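You operate a simulated robot arm through the tools that you are given. There is no shell and no other tool. Be economical: measure what you need, move in short steps, check, and stop when the job is done.

The job below is to be done with a simulated robot arm. You get a single attempt, and the scene is never put back.

Task
Clip the gear in, grease the white gear's marked patch, then turn the green knob till RUNS lights.
Fine: blue pliers for the clip, grease stick from the pot; both back in the stand. A coat counts when it lies all over at full strength: go over it till it gets no stronger.

It is judged by the outcome, as a careful person would: the job done as asked, and still so three seconds after it is handed in. It fails if anything else is knocked over, pushed out of place, dropped, spilled or broken.

Robot
A 5-joint arm with a two-finger parallel gripper on a trunk, on a base that drives. Base frame: it is fixed to the floor where the robot stands at the start and does not move with it; the origin is under the middle of the robot, x ahead of it, y to its left, z up; the surface under the hand at the start is at about z = 84. Readings come in cm, degrees, newtons and seconds.
It reaches about 113.4 cm from its shoulder. Its first joint turns from -149.0 to 149.0 degrees. Places, roughly: RUNS lamp [60, 20, 90]; blue-marked white gear [60, 20, 90]; gear clip [60, 30, 90]; grease pot [80, 0, 90]; green gearbox knob [70, 30, 90]. Payload 1.57 kg.
Tool frame: the origin (TCP) lies between the finger pads and is the grasp point; the fingertips stand 3 cm ahead of it; z points along the fingers, y is the line along which they close. The gripper opens to 11 cm. The fingers are 2.4 cm wide and 1.2 cm thick; the gripper's body (4.8 by 11.2 cm) begins 7.8 cm behind the TCP.
Orientation is that of the tool frame in the base frame, as a unit quaternion [w, x, y, z]. With the fingers straight down and closing along the base's y, the tool's x points along the base's -x, its y along +y and its z along -z.

Tools
- The arm moves only by the tool send_rows. Its argument "series" is one flat list of numbers, 7 for each row, row after row: the shift along the tool's x, y, z in cm, then the turn, a rotation vector about the tool's x, y, z in rad, then the gripper command, from -1 (fully open) to 1 (shut), values between in proportion. In form: [tx, ty, tz, ax, ay, az, gripper, tx, ty, tz, ax, ay, az, gripper, ...]. A call has 1 to 12 rows; each row is the pose to reach, as a shift and turn from the pose commanded when the call began, along the tool's axes at that moment. A row lasts 0.2 s, in which the tool goes at most 5 cm and 8.6 degrees; a call with a longer step from one row to the next is refused whole, and so is a gripper value outside its range. Where a pose cannot be reached the arm comes as near as it can. A force on the tool above 70 N (or 10 N above the force at the start of the call, whichever is more), or a blocked arm, ends the call early, and 0.2 s more pass. The fingers move at their own pace (about 7.2 cm/s each) and stop on an object; they squeeze with about 21 N. The grip force told is the motor's: it shows also when the fingers shut on nothing. Time passes only in rows, and 0.2 s behind the last, so rows that repeat a pose let the fingers close. The reply holds the time, the measured pose of the TCP, the force on the tool along the base axes, the opening and the grip force, in the units named above and with some noise, with the torque about the TCP (base axes, N m) and any sound that the robot's microphone picked up.
- Cameras (640 x 400 px; columns grow to the right, rows downward): "scene" is now at [3.29, 20.23, 186.51]; the picture's right is [-0.09, -1.00, 0.00], its down [-0.79, 0.07, -0.61] and it looks along [0.61, -0.05, -0.79] (base axes); focal length 263 px, centre (320, 200). "wrist" rides on the gripper at [7, 1.6, -14.1] in the tool frame; the picture's right is [-0.23, 0.97, 0.00], its down [-0.86, -0.20, -0.48] and it looks along [-0.47, -0.11, 0.88] (tool axes); focal length 222 px, centre (320, 200). There is no depth. A picture from a camera that has moved, and an enlarged one, comes with that camera's place and axes in the base frame and with its lens.
- grab_frame(camera): a new picture of that camera. It takes no simulated time.
- raise_lower(by): slides the trunk up (or, below 0, down) by that many cm; the arm and the scene camera ride with it, the base frame stays. It gives what a move gives, with no picture.
- base_move(legs): drives the robot by 1 to 6 legs, each [ahead, turn to the left] in cm and degrees, along the robot's own axes; the way and the turn of a leg run together, so that a leg with both is an arc; at most 150 cm and 180 degrees a leg. The arm and the cameras ride along, it lands a little off, and it stops where it bumps. It gives what a move gives.
- head_to(pan, tilt): turns the head with the scene camera to pan (to the left, within 155 degrees either way) and tilt (down, from -29 to 69), counted from straight ahead of the robot. It gives what a move gives.
- enlarge(camera, box): a new picture of the part [left, top, right, bottom] of that camera's present view, enlarged. It takes no simulated time.
- hand_in(): hands the job in; it is judged then, once.

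Work in short steps. Places have to be worked out from the pictures, the camera data and where the tool is seen: move nearer, look again, correct. Check each grasp and each placing, and mend what went wrong. You have 120 turns and 78 pictures in all, those below and enlarged ones among them. Open the gripper and draw the arm clear of the work before you hand the job in, unless the task says otherwise; then end with one line.

The tools are called after ">>>" by a JSON object that holds its "fn" and its "kwargs". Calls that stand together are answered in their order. send_rows: Moves the arm, as the interface text tells. Its arguments: {"type":"object","properties":{"series":{"type":"array"}},"required":["series"]} The other tools are called the same way: raise_lower (by) slides the trunk up or down; base_move (legs) drives the base; head_to (pan, tilt) turns the head that bears the scene camera; grab_frame (camera) takes a picture; enlarge (camera, box) takes an enlarged picture of a part of a camera's view; hand_in () hands the job in.

At the start:

```text
time: 0.0
eef_pos: [66.77, -11.01, 115.79]
tool_rot: [0.0, 0.002, 1.0, 0.0]
force: [0.1, 0.1, -0.1]
ft_torque: [0.0, 0.02, 0.02]
gripper_width: 10.98
grasp_force: 0.0
trunk travel left (down, up): [-89.1, 7.9]
robot x, y, heading: [0.24, 3.63, -0.2]
head pan, tilt: [-5.2, 52.3]
```

scene: 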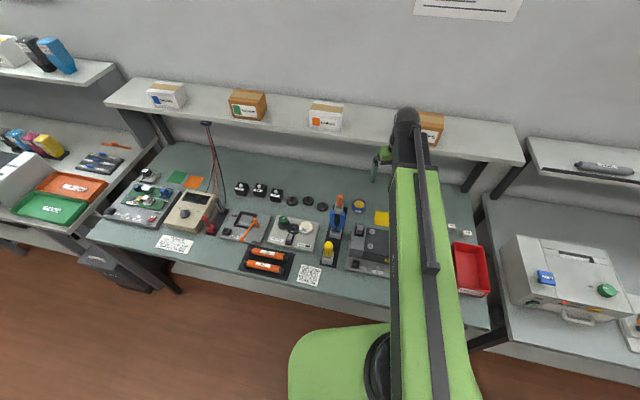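
wrist: 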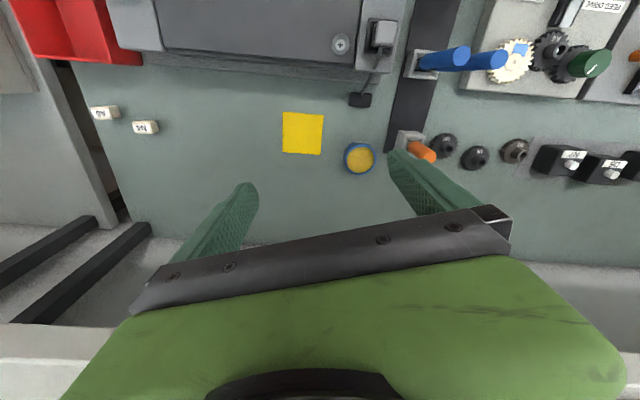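

The bench shows a gearbox panel around pixel (293,230) with the stand at right of it. I enlarge to see the details.

>>> {"fn": "enlarge", "kwargs": {"camera": "scene", "box": [250, 190, 350, 270]}}

>>> {"fn": "enlarge", "kwargs": {"camera": "wrist", "box": [340, 0, 640, 190]}}

```text
5.00 times, centred on (300, 230) of scene
camera zoom: at [3.29, 20.23, 186.51], right [-0.09, -1.0, 0.0], down [-0.79, 0.07, -0.61], along [0.61, -0.05, -0.79], focal length 1314 px, centre (420, 50)
```

zoom: 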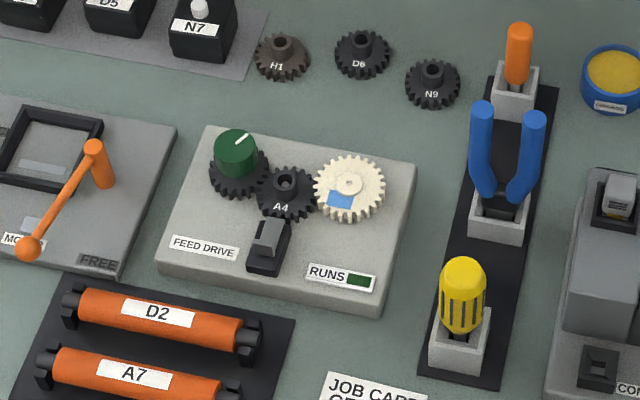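

```text
2.11 times, centred on (490, 95) of wrist
camera zoom: at [59.82, -9.49, 129.84], right [0.23, 0.97, 0.0], down [0.85, -0.2, 0.48], along [0.47, -0.11, -0.88], focal length 468 px, centre (-38, 421)
```

zoom: 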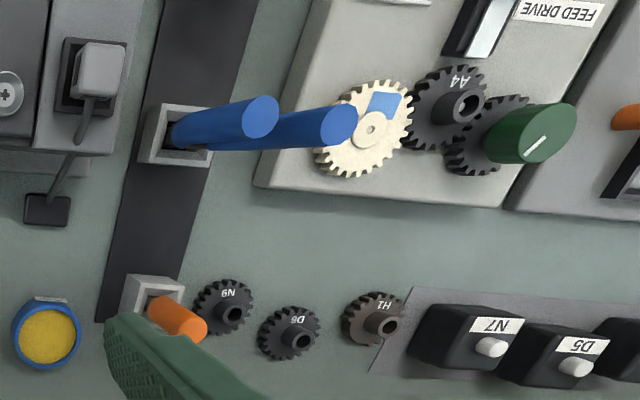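

I read the job card and look at the clip more closely.

>>> {"fn": "enlarge", "kwargs": {"camera": "scene", "box": [292, 258, 332, 290]}}

>>> {"fn": "enlarge", "kwargs": {"camera": "scene", "box": [275, 210, 325, 250]}}

>>> {"fn": "enlarge", "kwargs": {"camera": "scene", "box": [318, 190, 378, 270]}}

```text
12.50 times, centred on (312, 274) of scene
camera zoom: at [3.29, 20.23, 186.51], right [-0.09, -1.0, 0.0], down [-0.79, 0.07, -0.61], along [0.61, -0.05, -0.79], focal length 3284 px, centre (420, -725)
```

zoom: 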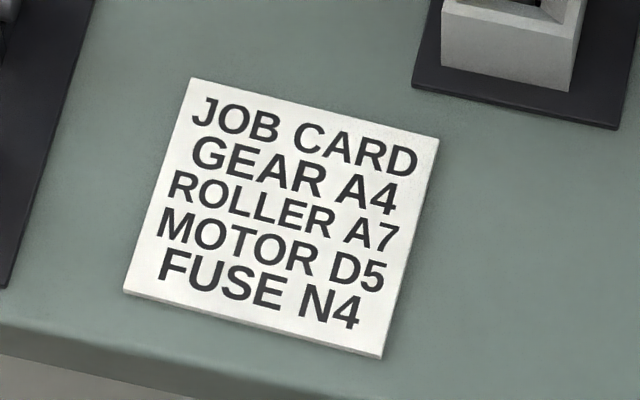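

```text
10.00 times, centred on (300, 230) of scene
camera zoom: at [3.29, 20.23, 186.51], right [-0.09, -1.0, 0.0], down [-0.79, 0.07, -0.61], along [0.61, -0.05, -0.79], focal length 2627 px, centre (520, -100)
```

zoom: 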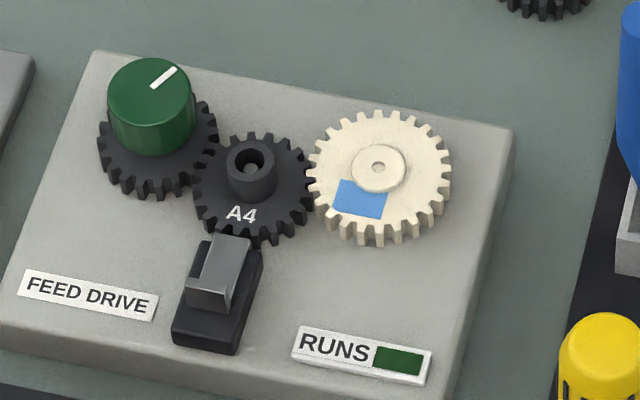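

```text
5.00 times, centred on (348, 230) of scene
camera zoom: at [3.29, 20.23, 186.51], right [-0.09, -1.0, 0.0], down [-0.79, 0.07, -0.61], along [0.61, -0.05, -0.79], focal length 1314 px, centre (180, 50)
```

zoom: 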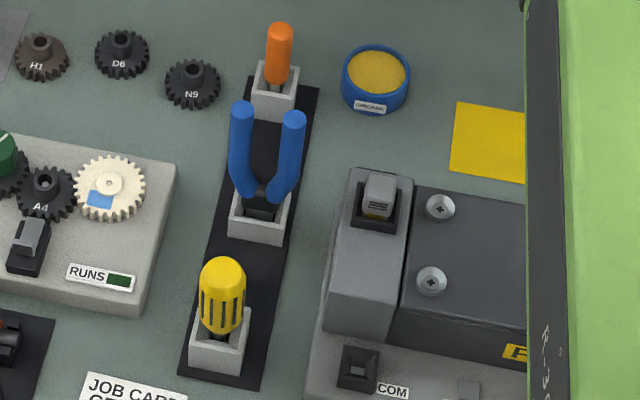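

The right gear (A4) is already seated; the clip needs pushing to it. I estimate A4's hub top at (64.5,26.1,90) and plier handle tops at (62.4,9.8,101.4)/(61.2,5.9,101.3). I move the hand in front of the gearbox for a closer look.

>>> {"fn": "send_rows", "kwargs": {"series": [1.7, 4.2, 0, 0, 0, 0, -1, 3.4, 8.4, 0, 0, 0, 0, -1, 5.1, 12.6, 0, 0, 0, 0, -1, 6.8, 16.8, 0, 0, 0, 0, -1, 8.5, 21, 0, 0, 0, 0, -1, 10.2, 25.2, 0, 0, 0, 0, -1, 11.9, 29.4, 0, 0, 0, 0, -1, 13.6, 33.6, 0, 0, 0, 0, -1, 15.3, 37.8, 0, 0, 0, 0, -1, 17, 42, 0, 0, 0, 0, -1]}}

>>> {"fn": "grab_frame", "kwargs": {"camera": "wrist"}}

>>> {"fn": "grab_frame", "kwargs": {"camera": "scene"}}

```text
time: 2.2
eef_pos: [50.03, 31.25, 115.82]
tool_rot: [-0.001, 0.001, 1.0, 0.0]
force: [0.4, 0.2, 0.0]
ft_torque: [-0.02, -0.03, 0.04]
gripper_width: 10.96
grasp_force: 0.1
out of reach, approached as far as the arm can: row 7, 8, 9
trunk travel left (down, up): [-89.1, 7.9]
robot x, y, heading: [0.42, 4.04, -0.1]
head pan, tilt: [-5.2, 52.3]
```

```text
70 pictures are left
camera wrist: at [43.07, 32.95, 129.85], right [0.23, 0.97, 0.0], down [0.86, -0.2, 0.48], along [0.46, -0.11, -0.88], focal length 222 px, centre (320, 200)
```

wrist: 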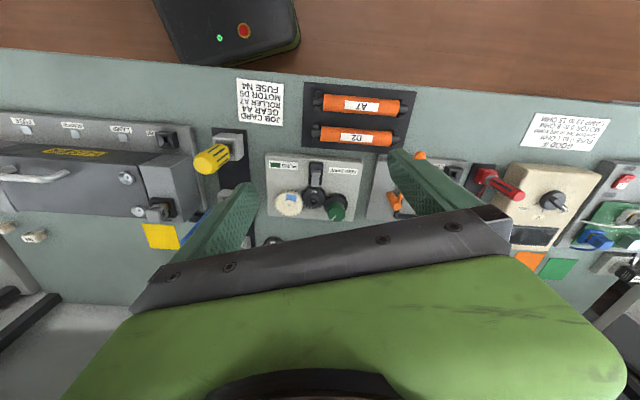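

```text
69 pictures are left
camera scene: at [3.23, 20.31, 186.51], right [-0.09, -1.0, 0.0], down [-0.79, 0.07, -0.61], along [0.61, -0.06, -0.79], focal length 263 px, centre (320, 200)
```

scene: 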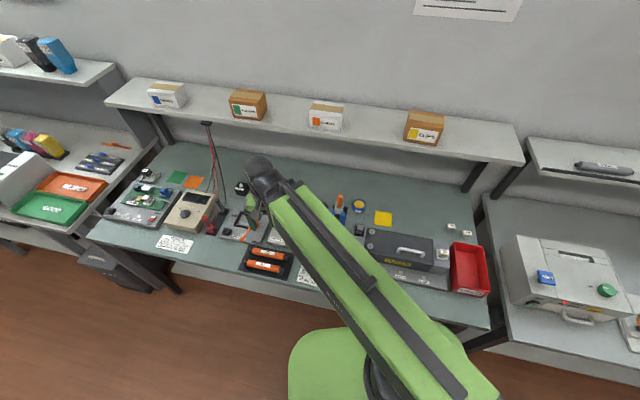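

Enlarge the wrist view on the gearbox and stand.

>>> {"fn": "enlarge", "kwargs": {"camera": "wrist", "box": [250, 140, 380, 225]}}

```text
4.71 times, centred on (315, 182) of wrist
camera zoom: at [43.07, 32.95, 129.85], right [0.23, 0.97, 0.0], down [0.86, -0.2, 0.48], along [0.46, -0.11, -0.88], focal length 1045 px, centre (344, 282)
```

zoom: 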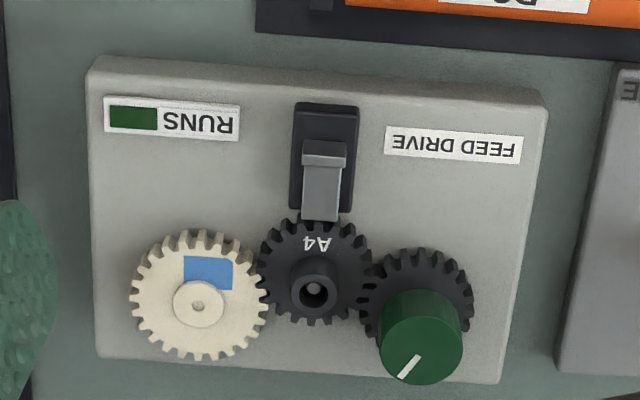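

The clip's tab sits at about (58.4,28.3,89), with panel and stand yawed about −17°. I move above the pliers at (61.9,7.7) with the fingers spun to match, still high.

>>> {"fn": "send_rows", "kwargs": {"series": [-1.7, -3.36, 0, 0, 0, 0.05, -1, -3.4, -6.73, 0, 0, 0, 0.1, -1, -5.1, -10.1, 0, 0, 0, 0.15, -1, -6.8, -13.46, 0, 0, 0, 0.2, -1, -8.5, -16.8, 0, 0, 0, 0.25, -1, -10.2, -20.2, 0, 0, 0, 0.295, -1, -11.9, -23.55, 0, 0, 0, 0.295, -1, -11.9, -23.55, 2, 0, 0, 0.295, -1]}}

>>> {"fn": "grab_frame", "kwargs": {"camera": "wrist"}}

>>> {"fn": "enlarge", "kwargs": {"camera": "scene", "box": [280, 170, 400, 270]}}

```text
time: 4.0
eef_pos: [61.66, 7.28, 115.84]
tool_rot: [0.001, 0.149, 0.989, 0.0]
force: [-0.5, 0.5, 0.2]
ft_torque: [-0.01, 0.0, 0.01]
gripper_width: 10.99
grasp_force: 0.1
out of reach, approached as far as the arm can: row 1, 8
trunk travel left (down, up): [-89.1, 7.9]
robot x, y, heading: [0.15, 3.82, 0.3]
head pan, tilt: [-5.2, 52.3]
```

```text
67 pictures are left
camera wrist: at [55.53, 10.87, 129.84], right [0.5, 0.86, 0.0], down [0.76, -0.44, 0.48], along [0.41, -0.24, -0.88], focal length 222 px, centre (320, 200)
```

wrist: 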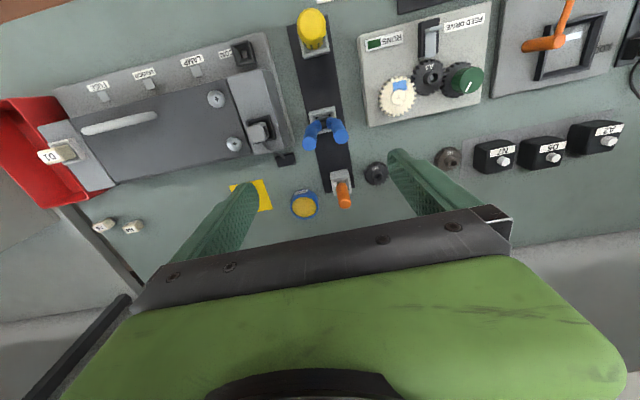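

```text
4.00 times, centred on (340, 220) of scene
camera zoom: at [3.27, 20.28, 186.51], right [-0.09, -1.0, 0.0], down [-0.79, 0.07, -0.61], along [0.61, -0.05, -0.79], focal length 1051 px, centre (240, 120)
```

zoom: 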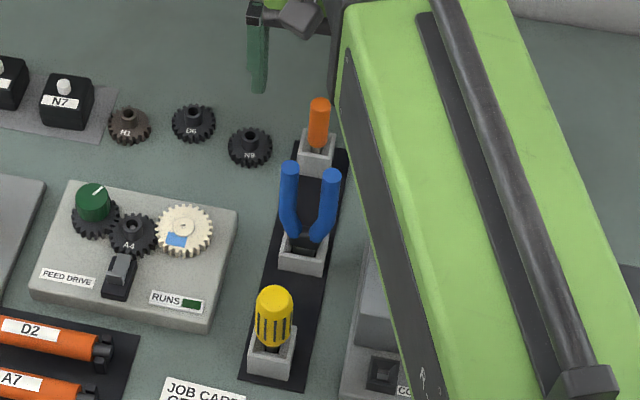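

Row 8 was out of reach downward, so I lower using the trunk; fingertips will stay above the handle tops.

>>> {"fn": "raise_lower", "kwargs": {"by": -8.5}}

>>> {"fn": "enlarge", "kwargs": {"camera": "wrist", "box": [230, 40, 430, 165]}}

```text
time: 5.2
eef_pos: [61.76, 7.29, 107.15]
tool_rot: [-0.001, 0.149, 0.989, 0.0]
force: [-0.4, 0.4, 0.4]
ft_torque: [0.0, -0.02, -0.02]
gripper_width: 11.01
grasp_force: 0.1
trunk travel left (down, up): [-80.6, 16.4]
robot x, y, heading: [0.51, 3.95, 0.3]
head pan, tilt: [-5.2, 52.3]
```

```text
3.20 times, centred on (330, 102) of wrist
camera zoom: at [55.53, 10.88, 121.34], right [0.5, 0.86, 0.0], down [0.76, -0.44, 0.48], along [0.41, -0.24, -0.88], focal length 711 px, centre (288, 512)
```

zoom: 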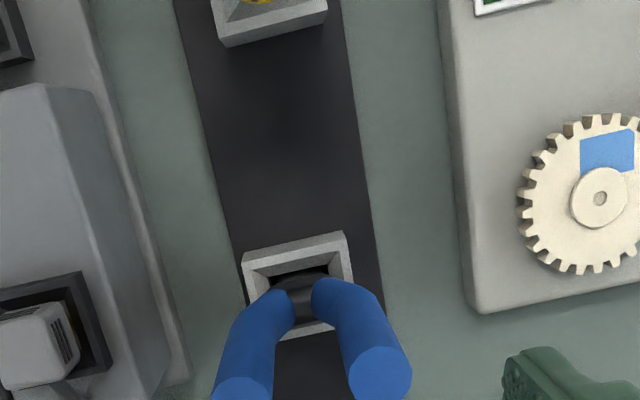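

The pliers' mid point is about (61.65,8.0); I shift the hand slightly and lower so the pads meet the handles at z≈97.

>>> {"fn": "send_rows", "kwargs": {"series": [0.25, 0.65, 0, 0, 0, 0.015, -1, 0.25, 0.65, 0, 0, 0, 0.015, -1]}}

>>> {"fn": "raise_lower", "kwargs": {"by": -10}}

>>> {"fn": "grab_frame", "kwargs": {"camera": "wrist"}}

```text
time: 5.8
eef_pos: [61.61, 8.1, 107.24]
tool_rot: [0.0, 0.155, 0.988, -0.001]
force: [0.0, 0.8, 0.7]
ft_torque: [0.01, 0.01, 0.0]
gripper_width: 11.01
grasp_force: 0.1
trunk travel left (down, up): [-80.6, 16.4]
robot x, y, heading: [0.38, 3.84, 0.1]
head pan, tilt: [-5.2, 52.3]
```

```text
time: 7.1
eef_pos: [61.75, 8.04, 97.11]
tool_rot: [0.0, 0.156, 0.988, 0.0]
force: [0.2, -0.2, 0.7]
ft_torque: [-0.02, -0.01, 0.0]
gripper_width: 11.02
grasp_force: 0.0
trunk travel left (down, up): [-70.6, 26.4]
robot x, y, heading: [0.34, 3.6, 0.2]
head pan, tilt: [-5.2, 52.3]
```

```text
64 pictures are left
camera wrist: at [55.52, 11.63, 111.34], right [0.52, 0.86, 0.0], down [0.75, -0.45, 0.48], along [0.41, -0.25, -0.88], focal length 222 px, centre (320, 200)
```

wrist: 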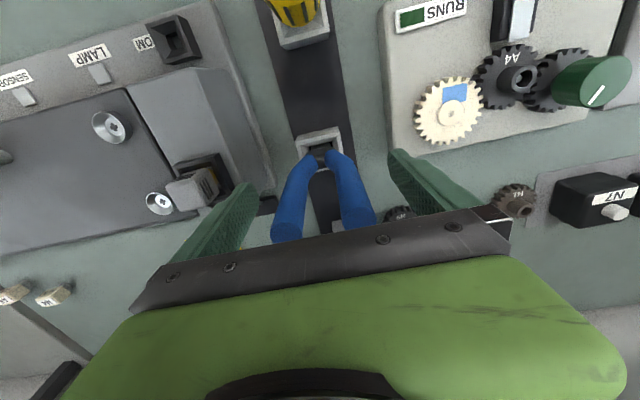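

Handles lie centrally between the fingers; close on them.

>>> {"fn": "send_rows", "kwargs": {"series": [0, 0, 0, 0, 0, 0, 1, 0, 0, 0, 0, 0, 0, 1, 0, 0, 0, 0, 0, 0, 1, 0, 0, 0, 0, 0, 0, 1, 0, 0, 0, 0, 0, 0, 1]}}

>>> {"fn": "grab_frame", "kwargs": {"camera": "wrist"}}

```text
time: 8.3
eef_pos: [61.61, 8.14, 97.21]
tool_rot: [0.0, 0.155, 0.988, 0.0]
force: [1.7, 1.9, 2.1]
ft_torque: [0.14, -0.12, 0.02]
gripper_width: 6.08
grasp_force: 21.2
trunk travel left (down, up): [-70.6, 26.4]
robot x, y, heading: [0.5, 3.93, 0.3]
head pan, tilt: [-5.2, 52.3]
```

```text
63 pictures are left
camera wrist: at [55.52, 11.64, 111.34], right [0.52, 0.86, 0.0], down [0.75, -0.45, 0.48], along [0.41, -0.25, -0.88], focal length 222 px, centre (320, 200)
```

wrist: 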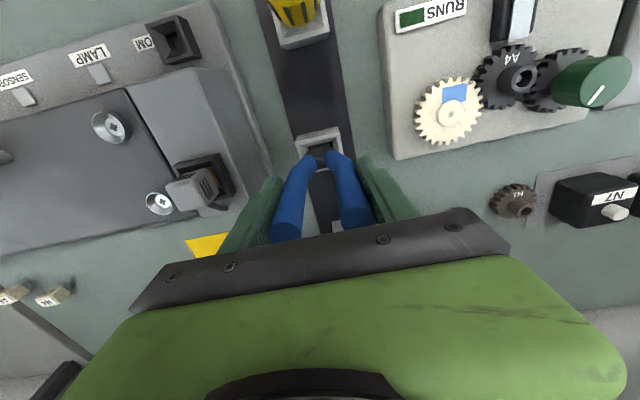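

Gripped at 6.1 cm. Stand pose noted: (61.6,8.1,97.2). Lift straight up with the trunk.

>>> {"fn": "raise_lower", "kwargs": {"by": 12}}

>>> {"fn": "enlarge", "kwargs": {"camera": "scene", "box": [270, 150, 400, 260]}}

>>> {"fn": "grab_frame", "kwargs": {"camera": "wrist"}}

```text
time: 9.8
eef_pos: [61.64, 7.9, 109.17]
tool_rot: [0.0, 0.156, 0.988, 0.0]
force: [0.0, 0.6, -2.4]
ft_torque: [0.0, -0.01, 0.0]
gripper_width: 6.04
grasp_force: 20.9
trunk travel left (down, up): [-82.6, 14.4]
robot x, y, heading: [0.22, 3.75, 0.1]
head pan, tilt: [-5.2, 52.3]
```

```text
3.64 times, centred on (335, 205) of scene
camera zoom: at [3.32, 20.24, 180.01], right [-0.09, -1.0, 0.0], down [-0.79, 0.07, -0.61], along [0.61, -0.05, -0.79], focal length 955 px, centre (266, 182)
```

zoom: 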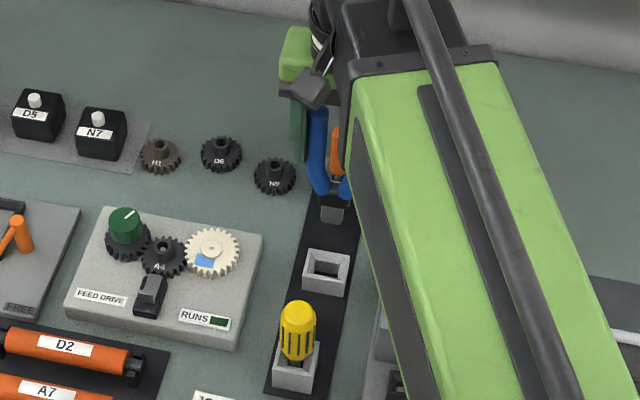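

```text
61 pictures are left
camera wrist: at [55.54, 11.63, 123.32], right [0.52, 0.86, 0.0], down [0.75, -0.45, 0.48], along [0.41, -0.25, -0.88], focal length 222 px, centre (320, 200)
```

wrist: 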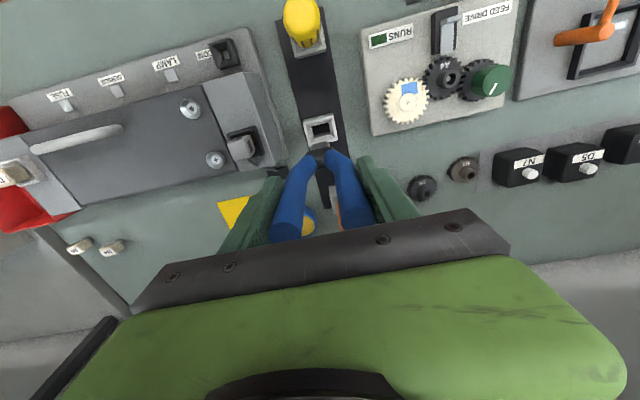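

Pliers free. I look at the jaws and, again, the clip closely.

>>> {"fn": "enlarge", "kwargs": {"camera": "scene", "box": [325, 175, 350, 195]}}

>>> {"fn": "enlarge", "kwargs": {"camera": "scene", "box": [295, 210, 325, 245]}}

>>> {"fn": "enlarge", "kwargs": {"camera": "wrist", "box": [420, 0, 480, 60]}}

```text
16.00 times, centred on (338, 185) of scene
camera zoom: at [3.32, 20.24, 180.01], right [-0.09, -1.0, 0.0], down [-0.79, 0.07, -0.61], along [0.61, -0.05, -0.79], focal length 4203 px, centre (40, 440)
```

zoom: 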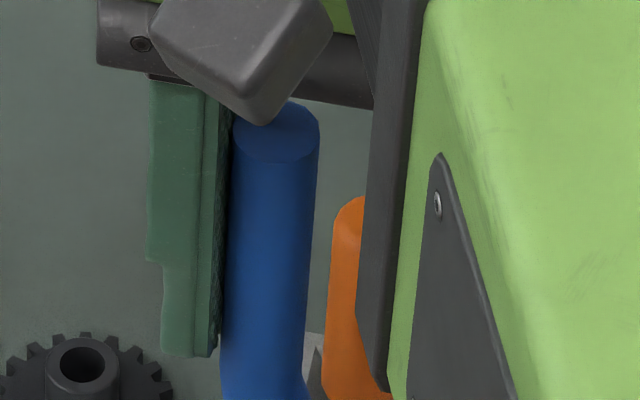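

```text
11.43 times, centred on (310, 228) of scene
camera zoom: at [3.32, 20.24, 180.01], right [-0.09, -1.0, 0.0], down [-0.79, 0.07, -0.61], along [0.61, -0.05, -0.79], focal length 3002 px, centre (434, -114)
```

zoom: 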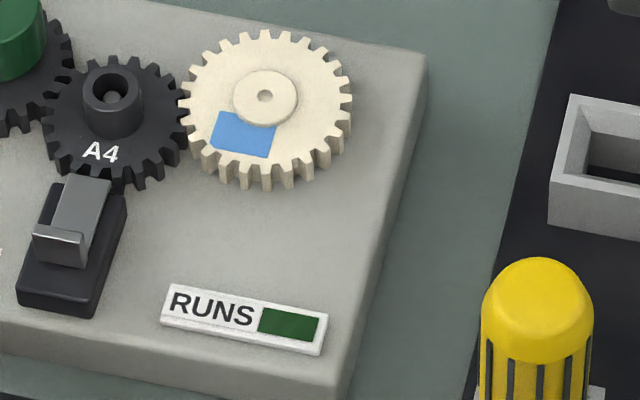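

```text
6.67 times, centred on (450, 30) of wrist
camera zoom: at [55.54, 11.63, 123.32], right [0.52, 0.86, 0.0], down [0.75, -0.45, 0.48], along [0.41, -0.25, -0.88], focal length 1481 px, centre (-547, 1333)
```

zoom: 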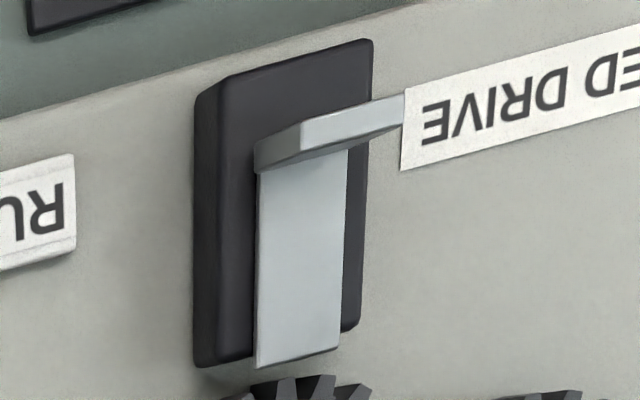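

The clip is a sliding tongue with an upright fin at (58.4,28.2,90.2), to be pushed toward the gear along (0.95,−0.31). The plier nose is ~12.2 cm below the TCP. I carry the pliers behind the fin, high.

>>> {"fn": "send_rows", "kwargs": {"series": [2.05, 3.03, 0, 0, 0, 0, 1, 4.1, 6.06, 0, 0, 0, 0, 1, 6.15, 9.1, 0, 0, 0, 0, 1, 8.2, 12.13, 0, 0, 0, 0, 1, 10.25, 15.16, 0, 0, 0, 0, 1, 12.3, 18.19, 0, 0, 0, 0, 1, 12.3, 18.19, 0, 0, 0, 0, 1]}}

>>> {"fn": "grab_frame", "kwargs": {"camera": "scene"}}

>>> {"fn": "grab_frame", "kwargs": {"camera": "wrist"}}

```text
time: 11.4
eef_pos: [55.5, 29.3, 109.11]
tool_rot: [0.0, 0.156, 0.988, 0.0]
force: [0.0, 0.3, -2.2]
ft_torque: [0.03, 0.0, 0.03]
gripper_width: 6.1
grasp_force: 21.0
trunk travel left (down, up): [-82.6, 14.4]
robot x, y, heading: [0.51, 4.08, 0.1]
head pan, tilt: [-5.2, 52.3]
```

```text
57 pictures are left
camera scene: at [3.32, 20.22, 180.02], right [-0.09, -1.0, 0.0], down [-0.79, 0.07, -0.61], along [0.61, -0.05, -0.79], focal length 263 px, centre (320, 200)
```

scene: 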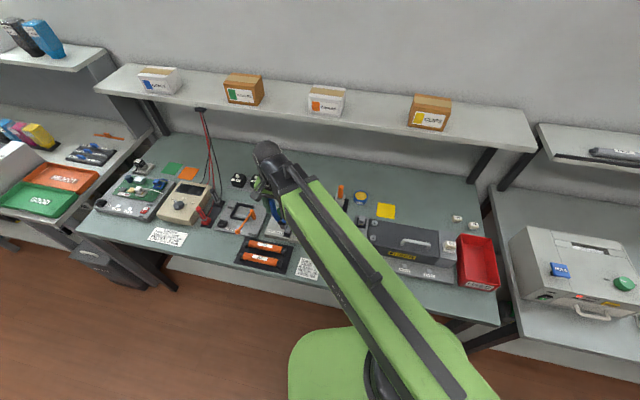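

```text
56 pictures are left
camera wrist: at [49.44, 33.0, 123.33], right [0.52, 0.86, 0.0], down [0.75, -0.45, 0.48], along [0.41, -0.25, -0.88], focal length 222 px, centre (320, 200)
```

wrist: 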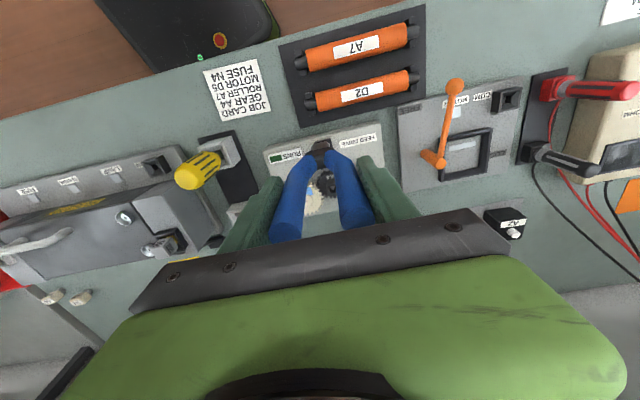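

Zoom in on the nose of the pliers relative to the clip.

>>> {"fn": "enlarge", "kwargs": {"camera": "wrist", "box": [280, 120, 370, 190]}}

```text
5.71 times, centred on (325, 155) of wrist
camera zoom: at [49.44, 33.0, 123.33], right [0.52, 0.86, 0.0], down [0.75, -0.45, 0.48], along [0.41, -0.25, -0.88], focal length 1269 px, centre (291, 457)
```

zoom: 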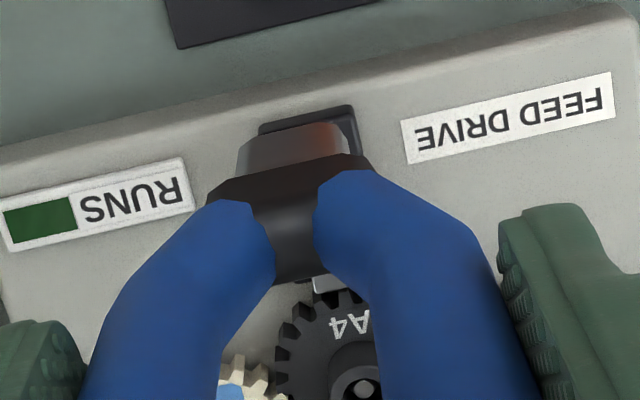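

The nose is aligned with the clip laterally, ~3 cm behind the fin. Lower 7.3 cm and look.

>>> {"fn": "raise_lower", "kwargs": {"by": -7.3}}

>>> {"fn": "enlarge", "kwargs": {"camera": "wrist", "box": [280, 120, 370, 190]}}

```text
time: 12.6
eef_pos: [55.54, 29.32, 101.83]
tool_rot: [0.0, 0.157, 0.988, 0.0]
force: [-0.3, 0.2, -2.0]
ft_torque: [0.01, 0.0, 0.02]
gripper_width: 6.09
grasp_force: 21.2
trunk travel left (down, up): [-75.3, 21.7]
robot x, y, heading: [0.38, 3.81, 0.1]
head pan, tilt: [-5.2, 52.3]
```

```text
5.71 times, centred on (325, 155) of wrist
camera zoom: at [49.44, 32.98, 116.03], right [0.52, 0.86, 0.0], down [0.75, -0.45, 0.48], along [0.41, -0.25, -0.88], focal length 1269 px, centre (291, 457)
```

zoom: 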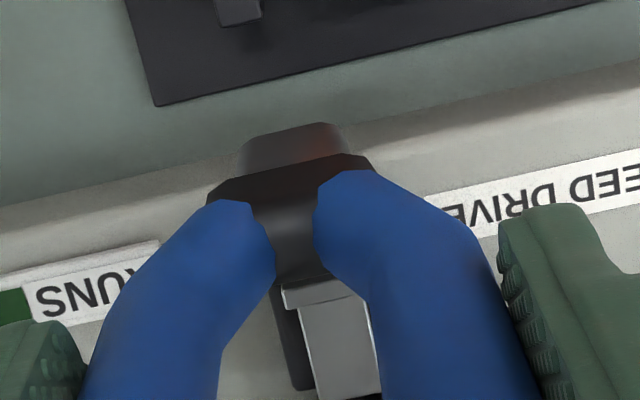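

Fin top is visible just ahead of the nose. Shift 0.15 laterally, lower 0.4 more, then advance slowly.

>>> {"fn": "send_rows", "kwargs": {"series": [0, 0.15, 0, 0, 0, 0, 1, -0.3, 0.15, 0, 0, 0, 0, 1]}}

>>> {"fn": "raise_lower", "kwargs": {"by": -0.4}}

>>> {"fn": "send_rows", "kwargs": {"series": [-0.4, 0, 0, 0, 0, 0, 1, -0.8, 0, 0, 0, 0, 0, 1, -1.2, 0, 0, 0, 0, 0, 1, -1.5, 0, 0, 0, 0, 0, 1]}}

>>> {"fn": "enlarge", "kwargs": {"camera": "wrist", "box": [280, 120, 370, 190]}}

```text
time: 13.2
eef_pos: [55.82, 29.34, 101.89]
tool_rot: [0.0, 0.157, 0.988, 0.0]
force: [0.5, 0.3, -2.2]
ft_torque: [0.0, -0.05, 0.03]
gripper_width: 6.08
grasp_force: 20.9
trunk travel left (down, up): [-75.3, 21.7]
robot x, y, heading: [0.26, 4.09, -0.1]
head pan, tilt: [-5.2, 52.3]
```

```text
time: 13.7
eef_pos: [55.81, 29.43, 101.55]
tool_rot: [0.001, 0.155, 0.988, 0.001]
force: [0.4, -0.4, -2.5]
ft_torque: [-0.02, -0.01, -0.01]
gripper_width: 6.09
grasp_force: 20.7
trunk travel left (down, up): [-74.9, 22.1]
robot x, y, heading: [0.05, 4.26, 0.2]
head pan, tilt: [-5.2, 52.3]
```

```text
time: 14.7
eef_pos: [57.41, 29.02, 101.49]
tool_rot: [-0.001, 0.157, 0.988, 0.0]
force: [-1.3, 1.1, -2.0]
ft_torque: [0.05, 0.15, -0.01]
gripper_width: 6.09
grasp_force: 21.4
trunk travel left (down, up): [-74.9, 22.1]
robot x, y, heading: [0.4, 4.07, 0.1]
head pan, tilt: [-5.2, 52.3]
```

```text
5.71 times, centred on (325, 155) of wrist
camera zoom: at [51.26, 32.64, 115.63], right [0.52, 0.86, 0.0], down [0.75, -0.45, 0.48], along [0.41, -0.25, -0.88], focal length 1269 px, centre (291, 457)
```

zoom: 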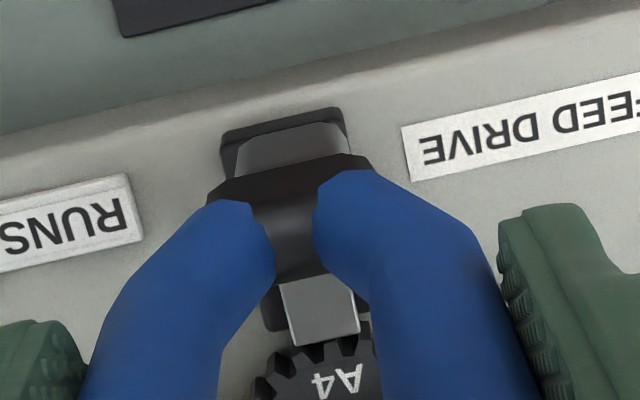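

Contact is beginning (reaction −1.3 N). Keep pushing forward in small steps.

>>> {"fn": "send_rows", "kwargs": {"series": [-0.25, 0, 0, 0, 0, 0, 1, -0.5, 0, 0, 0, 0, 0, 1, -0.75, 0, 0, 0, 0, 0, 1]}}

>>> {"fn": "enlarge", "kwargs": {"camera": "wrist", "box": [280, 120, 370, 190]}}

```text
time: 15.5
eef_pos: [58.2, 28.63, 101.58]
tool_rot: [0.001, 0.156, 0.988, 0.0]
force: [-0.3, -0.4, -2.5]
ft_torque: [0.04, 0.03, -0.01]
gripper_width: 6.09
grasp_force: 20.8
trunk travel left (down, up): [-74.9, 22.1]
robot x, y, heading: [0.46, 4.25, -0.1]
head pan, tilt: [-5.2, 52.3]
```

```text
5.71 times, centred on (325, 155) of wrist
camera zoom: at [51.97, 32.4, 115.62], right [0.52, 0.86, 0.0], down [0.75, -0.45, 0.48], along [0.41, -0.25, -0.88], focal length 1269 px, centre (291, 457)
```

zoom: 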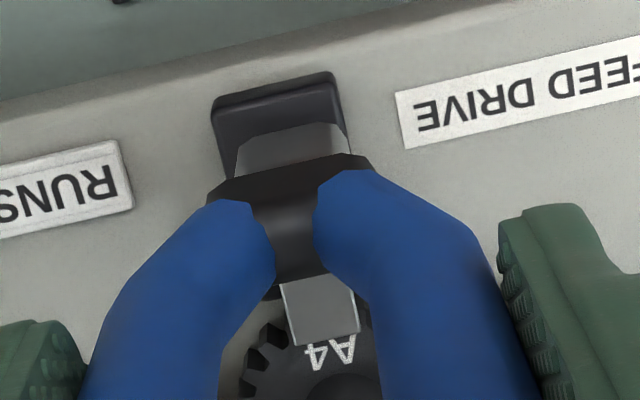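

The tongue is sliding with the pliers and now overlaps the gear. Continue until it stops or clicks.

>>> {"fn": "send_rows", "kwargs": {"series": [-0.2, 0, 0, 0, 0, 0, 1, -0.4, 0, 0, 0, 0, 0, 1, -0.5, 0, 0, 0, 0, 0, 1]}}

>>> {"fn": "enlarge", "kwargs": {"camera": "wrist", "box": [280, 120, 370, 190]}}

```text
time: 16.3
eef_pos: [58.39, 28.46, 101.5]
tool_rot: [0.0, 0.155, 0.988, 0.001]
force: [1.0, 0.3, -1.6]
ft_torque: [0.0, 0.01, -0.02]
gripper_width: 6.09
grasp_force: 21.5
trunk travel left (down, up): [-74.9, 22.1]
robot x, y, heading: [0.52, 3.74, 0.1]
head pan, tilt: [-5.2, 52.3]
```

```text
5.71 times, centred on (325, 155) of wrist
camera zoom: at [52.41, 32.18, 115.63], right [0.52, 0.86, 0.0], down [0.75, -0.45, 0.48], along [0.41, -0.25, -0.88], focal length 1269 px, centre (291, 457)
```

zoom: 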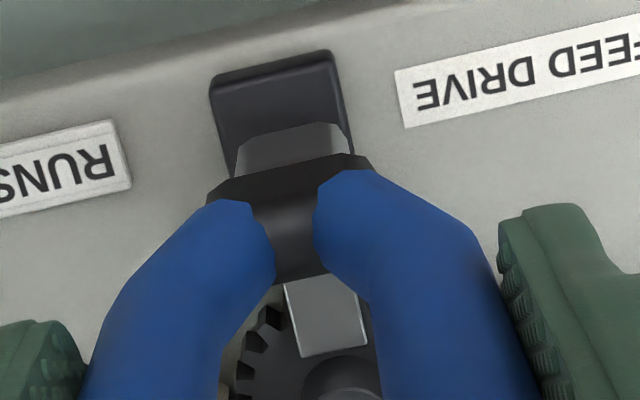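

The tongue jumped ahead of the nose and sits against the hub — possibly snapped. I push a little more to verify the end stop.

>>> {"fn": "send_rows", "kwargs": {"series": [-0.2, 0, 0, 0, 0, 0, 1, -0.4, 0, 0, 0, 0, 0, 1]}}

>>> {"fn": "enlarge", "kwargs": {"camera": "wrist", "box": [280, 120, 370, 190]}}

```text
time: 16.9
eef_pos: [58.77, 28.48, 101.49]
tool_rot: [0.0, 0.156, 0.988, -0.001]
force: [-2.5, 0.4, -2.6]
ft_torque: [0.06, 0.22, -0.03]
gripper_width: 6.08
grasp_force: 20.6
trunk travel left (down, up): [-74.9, 22.1]
robot x, y, heading: [0.3, 4.17, 0.0]
head pan, tilt: [-5.2, 52.3]
```

```text
5.71 times, centred on (325, 155) of wrist
camera zoom: at [52.77, 32.1, 115.64], right [0.52, 0.86, 0.0], down [0.75, -0.45, 0.48], along [0.41, -0.25, -0.88], focal length 1269 px, centre (291, 457)
```

zoom: 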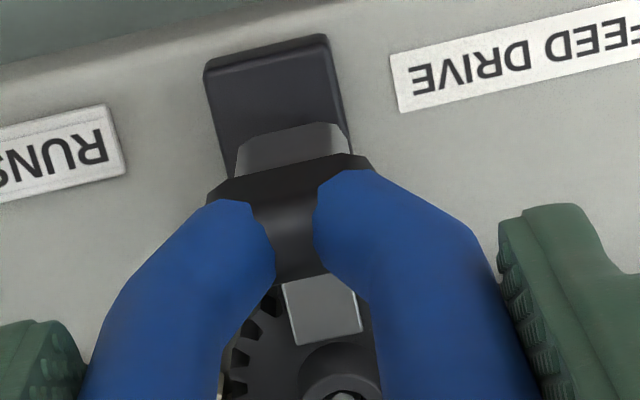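

Contact again with 2.5 N; push on slightly to find the stop.

>>> {"fn": "send_rows", "kwargs": {"series": [-0.15, 0, 0, 0, 0, 0, 1, -0.3, 0, 0, 0, 0, 0, 1]}}

>>> {"fn": "enlarge", "kwargs": {"camera": "wrist", "box": [280, 120, 370, 190]}}

```text
time: 17.5
eef_pos: [59.13, 28.29, 101.62]
tool_rot: [0.001, 0.155, 0.988, 0.0]
force: [-4.6, 0.4, -2.3]
ft_torque: [0.12, 0.62, -0.03]
gripper_width: 6.06
grasp_force: 21.4
trunk travel left (down, up): [-74.9, 22.1]
robot x, y, heading: [0.32, 4.22, -0.3]
head pan, tilt: [-5.2, 52.3]
```

```text
5.71 times, centred on (325, 155) of wrist
camera zoom: at [53.06, 32.04, 115.66], right [0.52, 0.86, 0.0], down [0.75, -0.45, 0.48], along [0.41, -0.25, -0.88], focal length 1269 px, centre (291, 457)
```

zoom: 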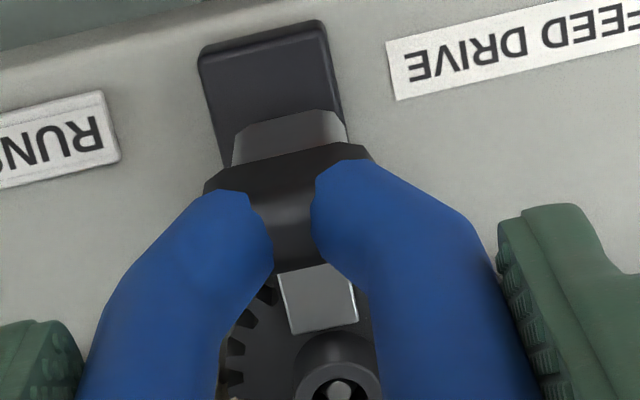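

The pliers now tilt against a hard stop — the clip is fully home. Back off and lift.

>>> {"fn": "send_rows", "kwargs": {"series": [0.5, 0, 0, 0, 0, 0, 1, 1.2, 0, 0, 0, 0, 0, 1, 2, 0, 0, 0, 0, 0, 1]}}

>>> {"fn": "raise_lower", "kwargs": {"by": 7.7}}

>>> {"fn": "grab_frame", "kwargs": {"camera": "wrist"}}

>>> {"fn": "enlarge", "kwargs": {"camera": "wrist", "box": [280, 120, 370, 190]}}

```text
time: 18.3
eef_pos: [57.25, 28.87, 101.63]
tool_rot: [0.0, 0.155, 0.988, 0.0]
force: [0.1, -0.4, -2.8]
ft_torque: [-0.02, 0.02, 0.02]
gripper_width: 6.08
grasp_force: 20.8
trunk travel left (down, up): [-74.9, 22.1]
robot x, y, heading: [0.4, 3.81, 0.1]
head pan, tilt: [-5.2, 52.3]
```

```text
time: 19.4
eef_pos: [57.28, 28.91, 109.18]
tool_rot: [0.0, 0.156, 0.988, 0.0]
force: [0.2, 0.4, -2.9]
ft_torque: [0.03, 0.0, -0.04]
gripper_width: 6.08
grasp_force: 21.1
trunk travel left (down, up): [-82.6, 14.4]
robot x, y, heading: [0.37, 4.04, 0.0]
head pan, tilt: [-5.2, 52.3]
```

```text
48 pictures are left
camera wrist: at [51.19, 32.58, 123.32], right [0.52, 0.86, 0.0], down [0.75, -0.45, 0.48], along [0.41, -0.25, -0.88], focal length 222 px, centre (320, 200)
```

wrist: 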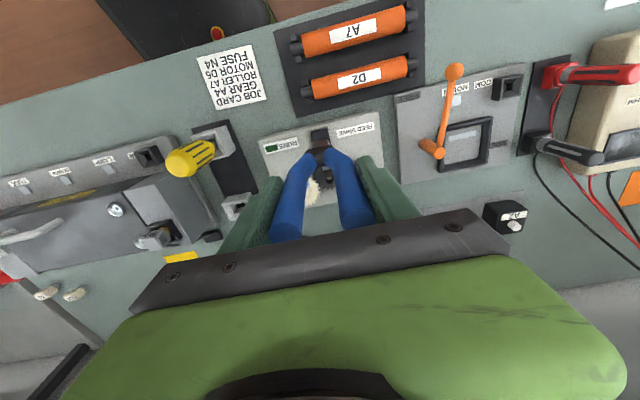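

```text
5.71 times, centred on (325, 155) of wrist
camera zoom: at [51.19, 32.58, 123.32], right [0.52, 0.86, 0.0], down [0.75, -0.45, 0.48], along [0.41, -0.25, -0.88], focal length 1269 px, centre (291, 457)
```

zoom: 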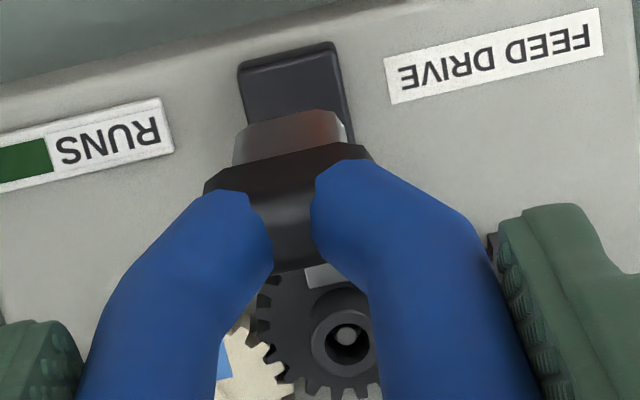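

Clip is home; the pliers sit about 1.7° tilted in the grip (tip ~0.35 cm back). I return above the stand slot with a compensating tilt, and check.

>>> {"fn": "send_rows", "kwargs": {"series": [-1.76, -3.1, 0, 0, -0.005, 0, 1, -3.52, -6.2, 0, 0, -0.01, 0, 1, -5.28, -9.3, 0, 0, -0.015, 0, 1, -7.05, -12.4, 0, 0, -0.02, 0, 1, -8.8, -15.5, 0, 0, -0.025, 0, 1, -10.57, -18.59, 0, 0, -0.03, 0, 1, -10.57, -18.59, 0, 0, -0.03, 0, 1]}}

>>> {"fn": "grab_frame", "kwargs": {"camera": "wrist"}}

>>> {"fn": "enlarge", "kwargs": {"camera": "scene", "box": [270, 150, 400, 260]}}

```text
time: 21.0
eef_pos: [61.53, 7.67, 109.27]
tool_rot: [0.015, 0.156, 0.988, -0.003]
force: [0.3, 0.8, -2.5]
ft_torque: [-0.03, 0.0, 0.01]
gripper_width: 6.12
grasp_force: 21.0
trunk travel left (down, up): [-82.6, 14.4]
robot x, y, heading: [0.19, 4.03, 0.3]
head pan, tilt: [-5.2, 52.3]
```

```text
46 pictures are left
camera wrist: at [55.01, 11.6, 123.13], right [0.52, 0.86, 0.01], down [0.74, -0.45, 0.5], along [0.43, -0.26, -0.86], focal length 222 px, centre (320, 200)
```

wrist: 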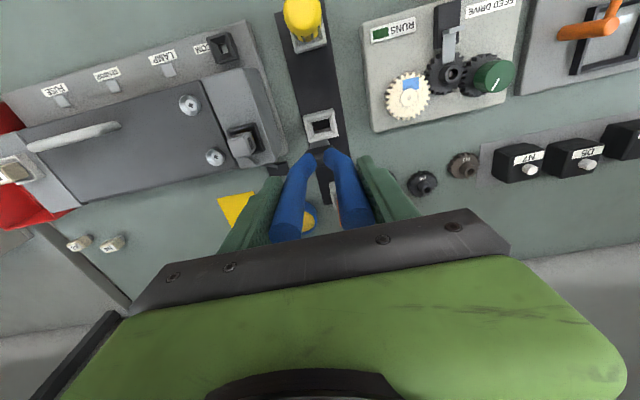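

```text
3.64 times, centred on (335, 205) of scene
camera zoom: at [3.31, 20.27, 180.01], right [-0.09, -1.0, 0.0], down [-0.79, 0.07, -0.61], along [0.61, -0.05, -0.79], focal length 955 px, centre (266, 182)
```

zoom: 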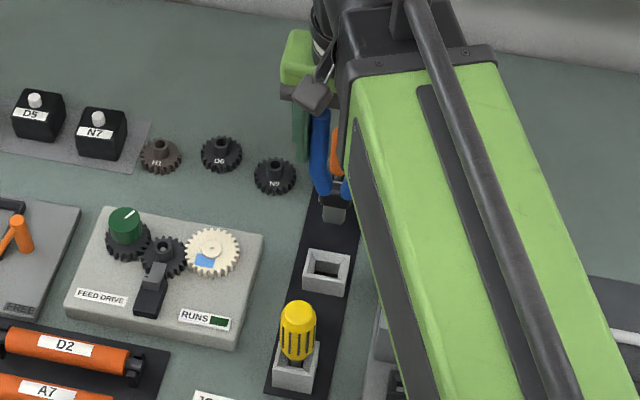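

Clip visibly covers A4. TCP is ~0.2 cm off the noted slot pose; correct, then check nose against slot closely.

>>> {"fn": "send_rows", "kwargs": {"series": [-0.08, 0.22, 0, 0, 0, 0, 1, -0.08, 0.22, 0, 0, 0, 0, 1]}}

>>> {"fn": "enlarge", "kwargs": {"camera": "scene", "box": [318, 195, 358, 235]}}

>>> {"fn": "enlarge", "kwargs": {"camera": "wrist", "box": [285, 95, 365, 175]}}

```text
time: 21.6
eef_pos: [61.76, 8.01, 109.27]
tool_rot: [0.014, 0.155, 0.988, -0.002]
force: [0.2, -0.2, -1.8]
ft_torque: [0.01, -0.02, -0.03]
gripper_width: 6.07
grasp_force: 21.1
trunk travel left (down, up): [-82.6, 14.4]
robot x, y, heading: [0.03, 4.04, -0.1]
head pan, tilt: [-5.2, 52.3]
```

```text
10.00 times, centred on (338, 215) of scene
camera zoom: at [3.31, 20.24, 180.01], right [-0.09, -1.0, 0.0], down [-0.79, 0.07, -0.61], along [0.61, -0.05, -0.79], focal length 2627 px, centre (140, 50)
```

zoom: 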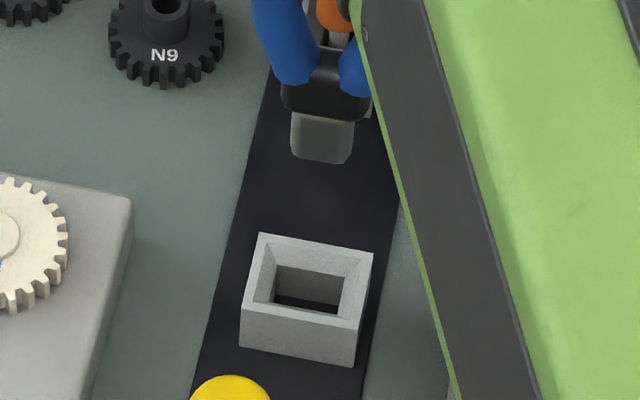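

```text
5.00 times, centred on (325, 135) of wrist
camera zoom: at [55.2, 11.81, 123.13], right [0.52, 0.86, 0.01], down [0.74, -0.45, 0.5], along [0.43, -0.26, -0.86], focal length 1111 px, centre (295, 525)
```

zoom: 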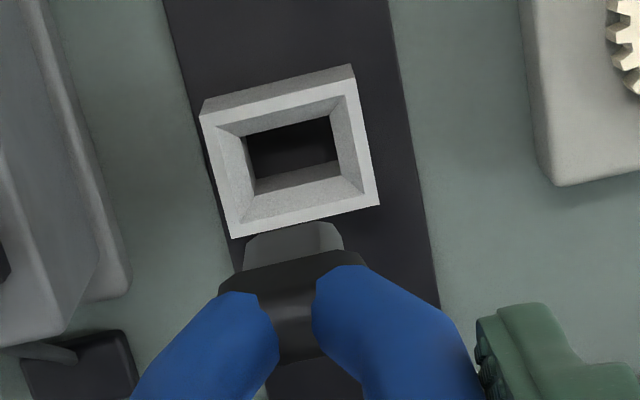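

Nose is over the funnelled slot. Lower in two steps.

>>> {"fn": "raise_lower", "kwargs": {"by": -10}}

>>> {"fn": "enlarge", "kwargs": {"camera": "wrist", "box": [285, 95, 365, 175]}}

```text
time: 22.9
eef_pos: [61.68, 8.04, 99.33]
tool_rot: [0.015, 0.156, 0.988, -0.002]
force: [-0.1, 0.0, -1.5]
ft_torque: [-0.03, 0.0, 0.01]
gripper_width: 6.08
grasp_force: 20.9
trunk travel left (down, up): [-72.6, 24.4]
robot x, y, heading: [0.51, 4.07, 0.1]
head pan, tilt: [-5.2, 52.3]
```

```text
5.00 times, centred on (325, 135) of wrist
camera zoom: at [55.2, 11.81, 113.13], right [0.52, 0.86, 0.01], down [0.74, -0.45, 0.5], along [0.43, -0.26, -0.86], focal length 1111 px, centre (295, 525)
```

zoom: 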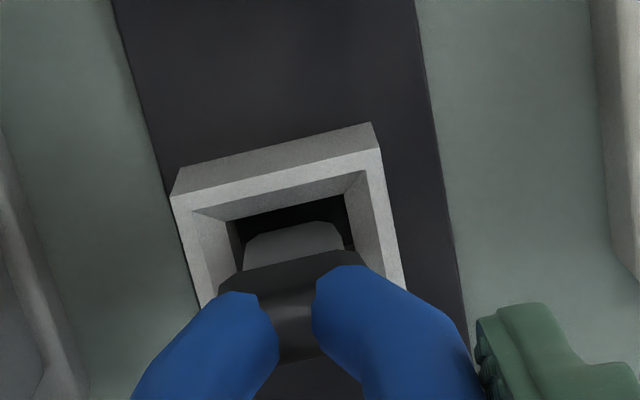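

Entering cleanly, no contact force. Lower the last 2.1 cm.

>>> {"fn": "raise_lower", "kwargs": {"by": -2.1}}

>>> {"fn": "enlarge", "kwargs": {"camera": "wrist", "box": [260, 95, 380, 255]}}

```text
time: 23.6
eef_pos: [61.63, 8.0, 97.14]
tool_rot: [0.014, 0.155, 0.988, -0.003]
force: [0.5, -0.7, -1.9]
ft_torque: [-0.01, 0.0, 0.02]
gripper_width: 6.09
grasp_force: 20.9
trunk travel left (down, up): [-70.5, 26.5]
robot x, y, heading: [0.24, 3.84, 0.2]
head pan, tilt: [-5.2, 52.3]
```

```text
2.50 times, centred on (320, 175) of wrist
camera zoom: at [55.21, 11.81, 111.02], right [0.52, 0.86, 0.01], down [0.74, -0.45, 0.5], along [0.43, -0.26, -0.86], focal length 555 px, centre (320, 262)
```

zoom: 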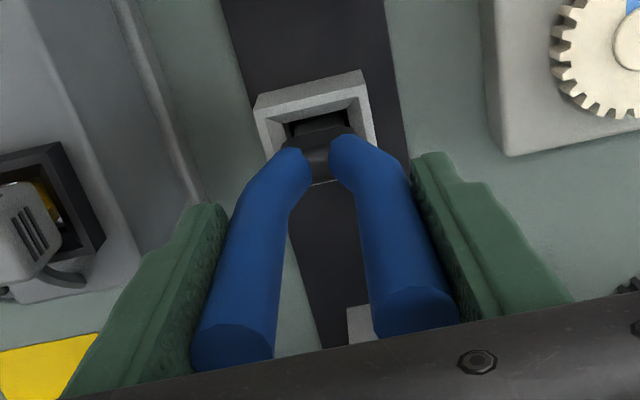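

The hand still bears the weight; settle another 0.3 cm then open.

>>> {"fn": "raise_lower", "kwargs": {"by": -0.3}}

>>> {"fn": "send_rows", "kwargs": {"series": [0, 0, 0, 0, 0, 0, 0.3, 0, 0, 0, 0, 0, 0, -0.4, 0, 0, 0, 0, 0, 0, -1, 0, 0, 0, 0, 0, 0, -1, 0, 0, 0, 0, 0, 0, -1]}}

>>> {"fn": "enlarge", "kwargs": {"camera": "wrist", "box": [260, 95, 380, 255]}}

```text
time: 24.1
eef_pos: [61.63, 8.1, 96.93]
tool_rot: [0.016, 0.156, 0.988, -0.003]
force: [-0.2, 2.0, 15.5]
ft_torque: [0.14, -0.02, 0.02]
gripper_width: 6.04
grasp_force: 20.8
trunk travel left (down, up): [-70.2, 26.8]
robot x, y, heading: [0.42, 3.93, -0.1]
head pan, tilt: [-5.2, 52.3]
```

```text
time: 25.4
eef_pos: [61.72, 8.03, 96.88]
tool_rot: [0.015, 0.156, 0.988, -0.002]
force: [1.1, -0.5, -1.2]
ft_torque: [0.02, -0.03, -0.02]
gripper_width: 11.02
grasp_force: 0.0
trunk travel left (down, up): [-70.2, 26.8]
robot x, y, heading: [0.62, 3.9, 0.3]
head pan, tilt: [-5.2, 52.3]
```

```text
2.50 times, centred on (320, 175) of wrist
camera zoom: at [55.19, 11.81, 110.73], right [0.52, 0.86, 0.01], down [0.74, -0.45, 0.5], along [0.43, -0.26, -0.86], focal length 555 px, centre (320, 262)
```

zoom: 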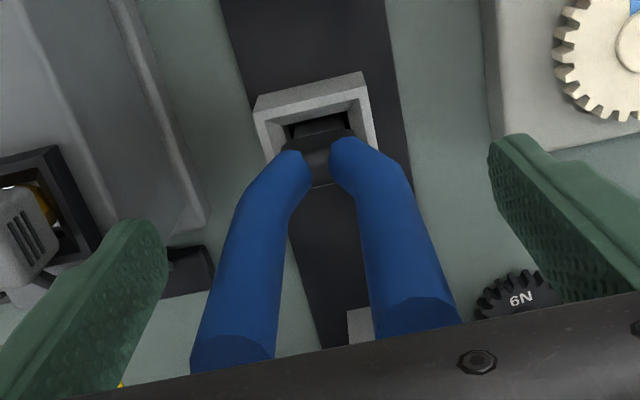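

Pliers seated and released. Raise clear, then go over the grease stick handle, estimated at (74.2,4.8), top z≈96.

>>> {"fn": "raise_lower", "kwargs": {"by": 11}}

>>> {"fn": "send_rows", "kwargs": {"series": [-3.2, 0.2, 0, 0, 0.015, 0, -1, -6.4, 0.4, 0, 0, 0.03, 0, -1, -9.6, 0.6, 0, 0, 0.03, 0, -1, -12.81, 0.79, 0, 0, 0.03, 0, -0.2, -12.81, 0.79, 0, 0, 0.03, 0, -0.2]}}

>>> {"fn": "grab_frame", "kwargs": {"camera": "wrist"}}

>>> {"fn": "enlarge", "kwargs": {"camera": "scene", "box": [270, 150, 400, 260]}}

```text
time: 26.8
eef_pos: [61.69, 8.0, 107.78]
tool_rot: [0.014, 0.156, 0.988, -0.002]
force: [-1.0, 0.1, -0.9]
ft_torque: [-0.01, 0.01, -0.01]
gripper_width: 11.01
grasp_force: 0.0
trunk travel left (down, up): [-81.2, 15.8]
robot x, y, heading: [0.48, 3.92, 0.3]
head pan, tilt: [-5.2, 52.3]
```

```text
time: 28.0
eef_pos: [73.96, 4.94, 107.8]
tool_rot: [0.0, 0.156, 0.988, 0.0]
force: [-0.6, -0.4, -0.7]
ft_torque: [-0.04, -0.01, 0.01]
gripper_width: 6.62
grasp_force: 0.0
trunk travel left (down, up): [-81.2, 15.8]
robot x, y, heading: [0.41, 3.82, -0.1]
head pan, tilt: [-5.2, 52.3]
```

```text
39 pictures are left
camera wrist: at [67.83, 8.55, 121.95], right [0.52, 0.86, 0.0], down [0.75, -0.45, 0.48], along [0.41, -0.25, -0.88], focal length 222 px, centre (320, 200)
```

wrist: 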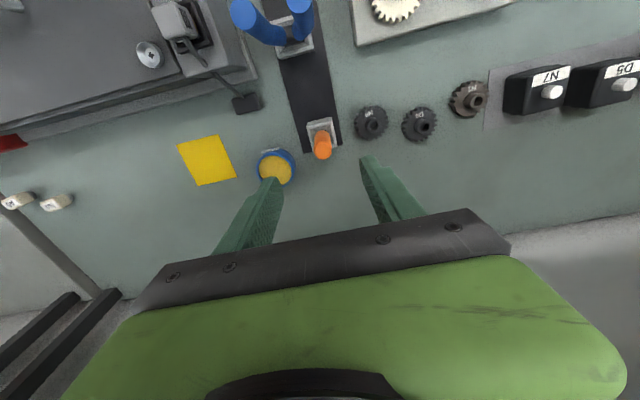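

```text
3.64 times, centred on (335, 205) of scene
camera zoom: at [3.27, 20.24, 178.61], right [-0.09, -1.0, 0.0], down [-0.79, 0.07, -0.61], along [0.61, -0.05, -0.79], focal length 955 px, centre (266, 182)
```

zoom: 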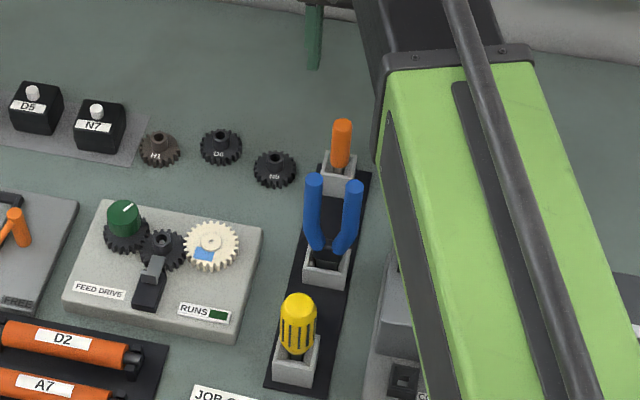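

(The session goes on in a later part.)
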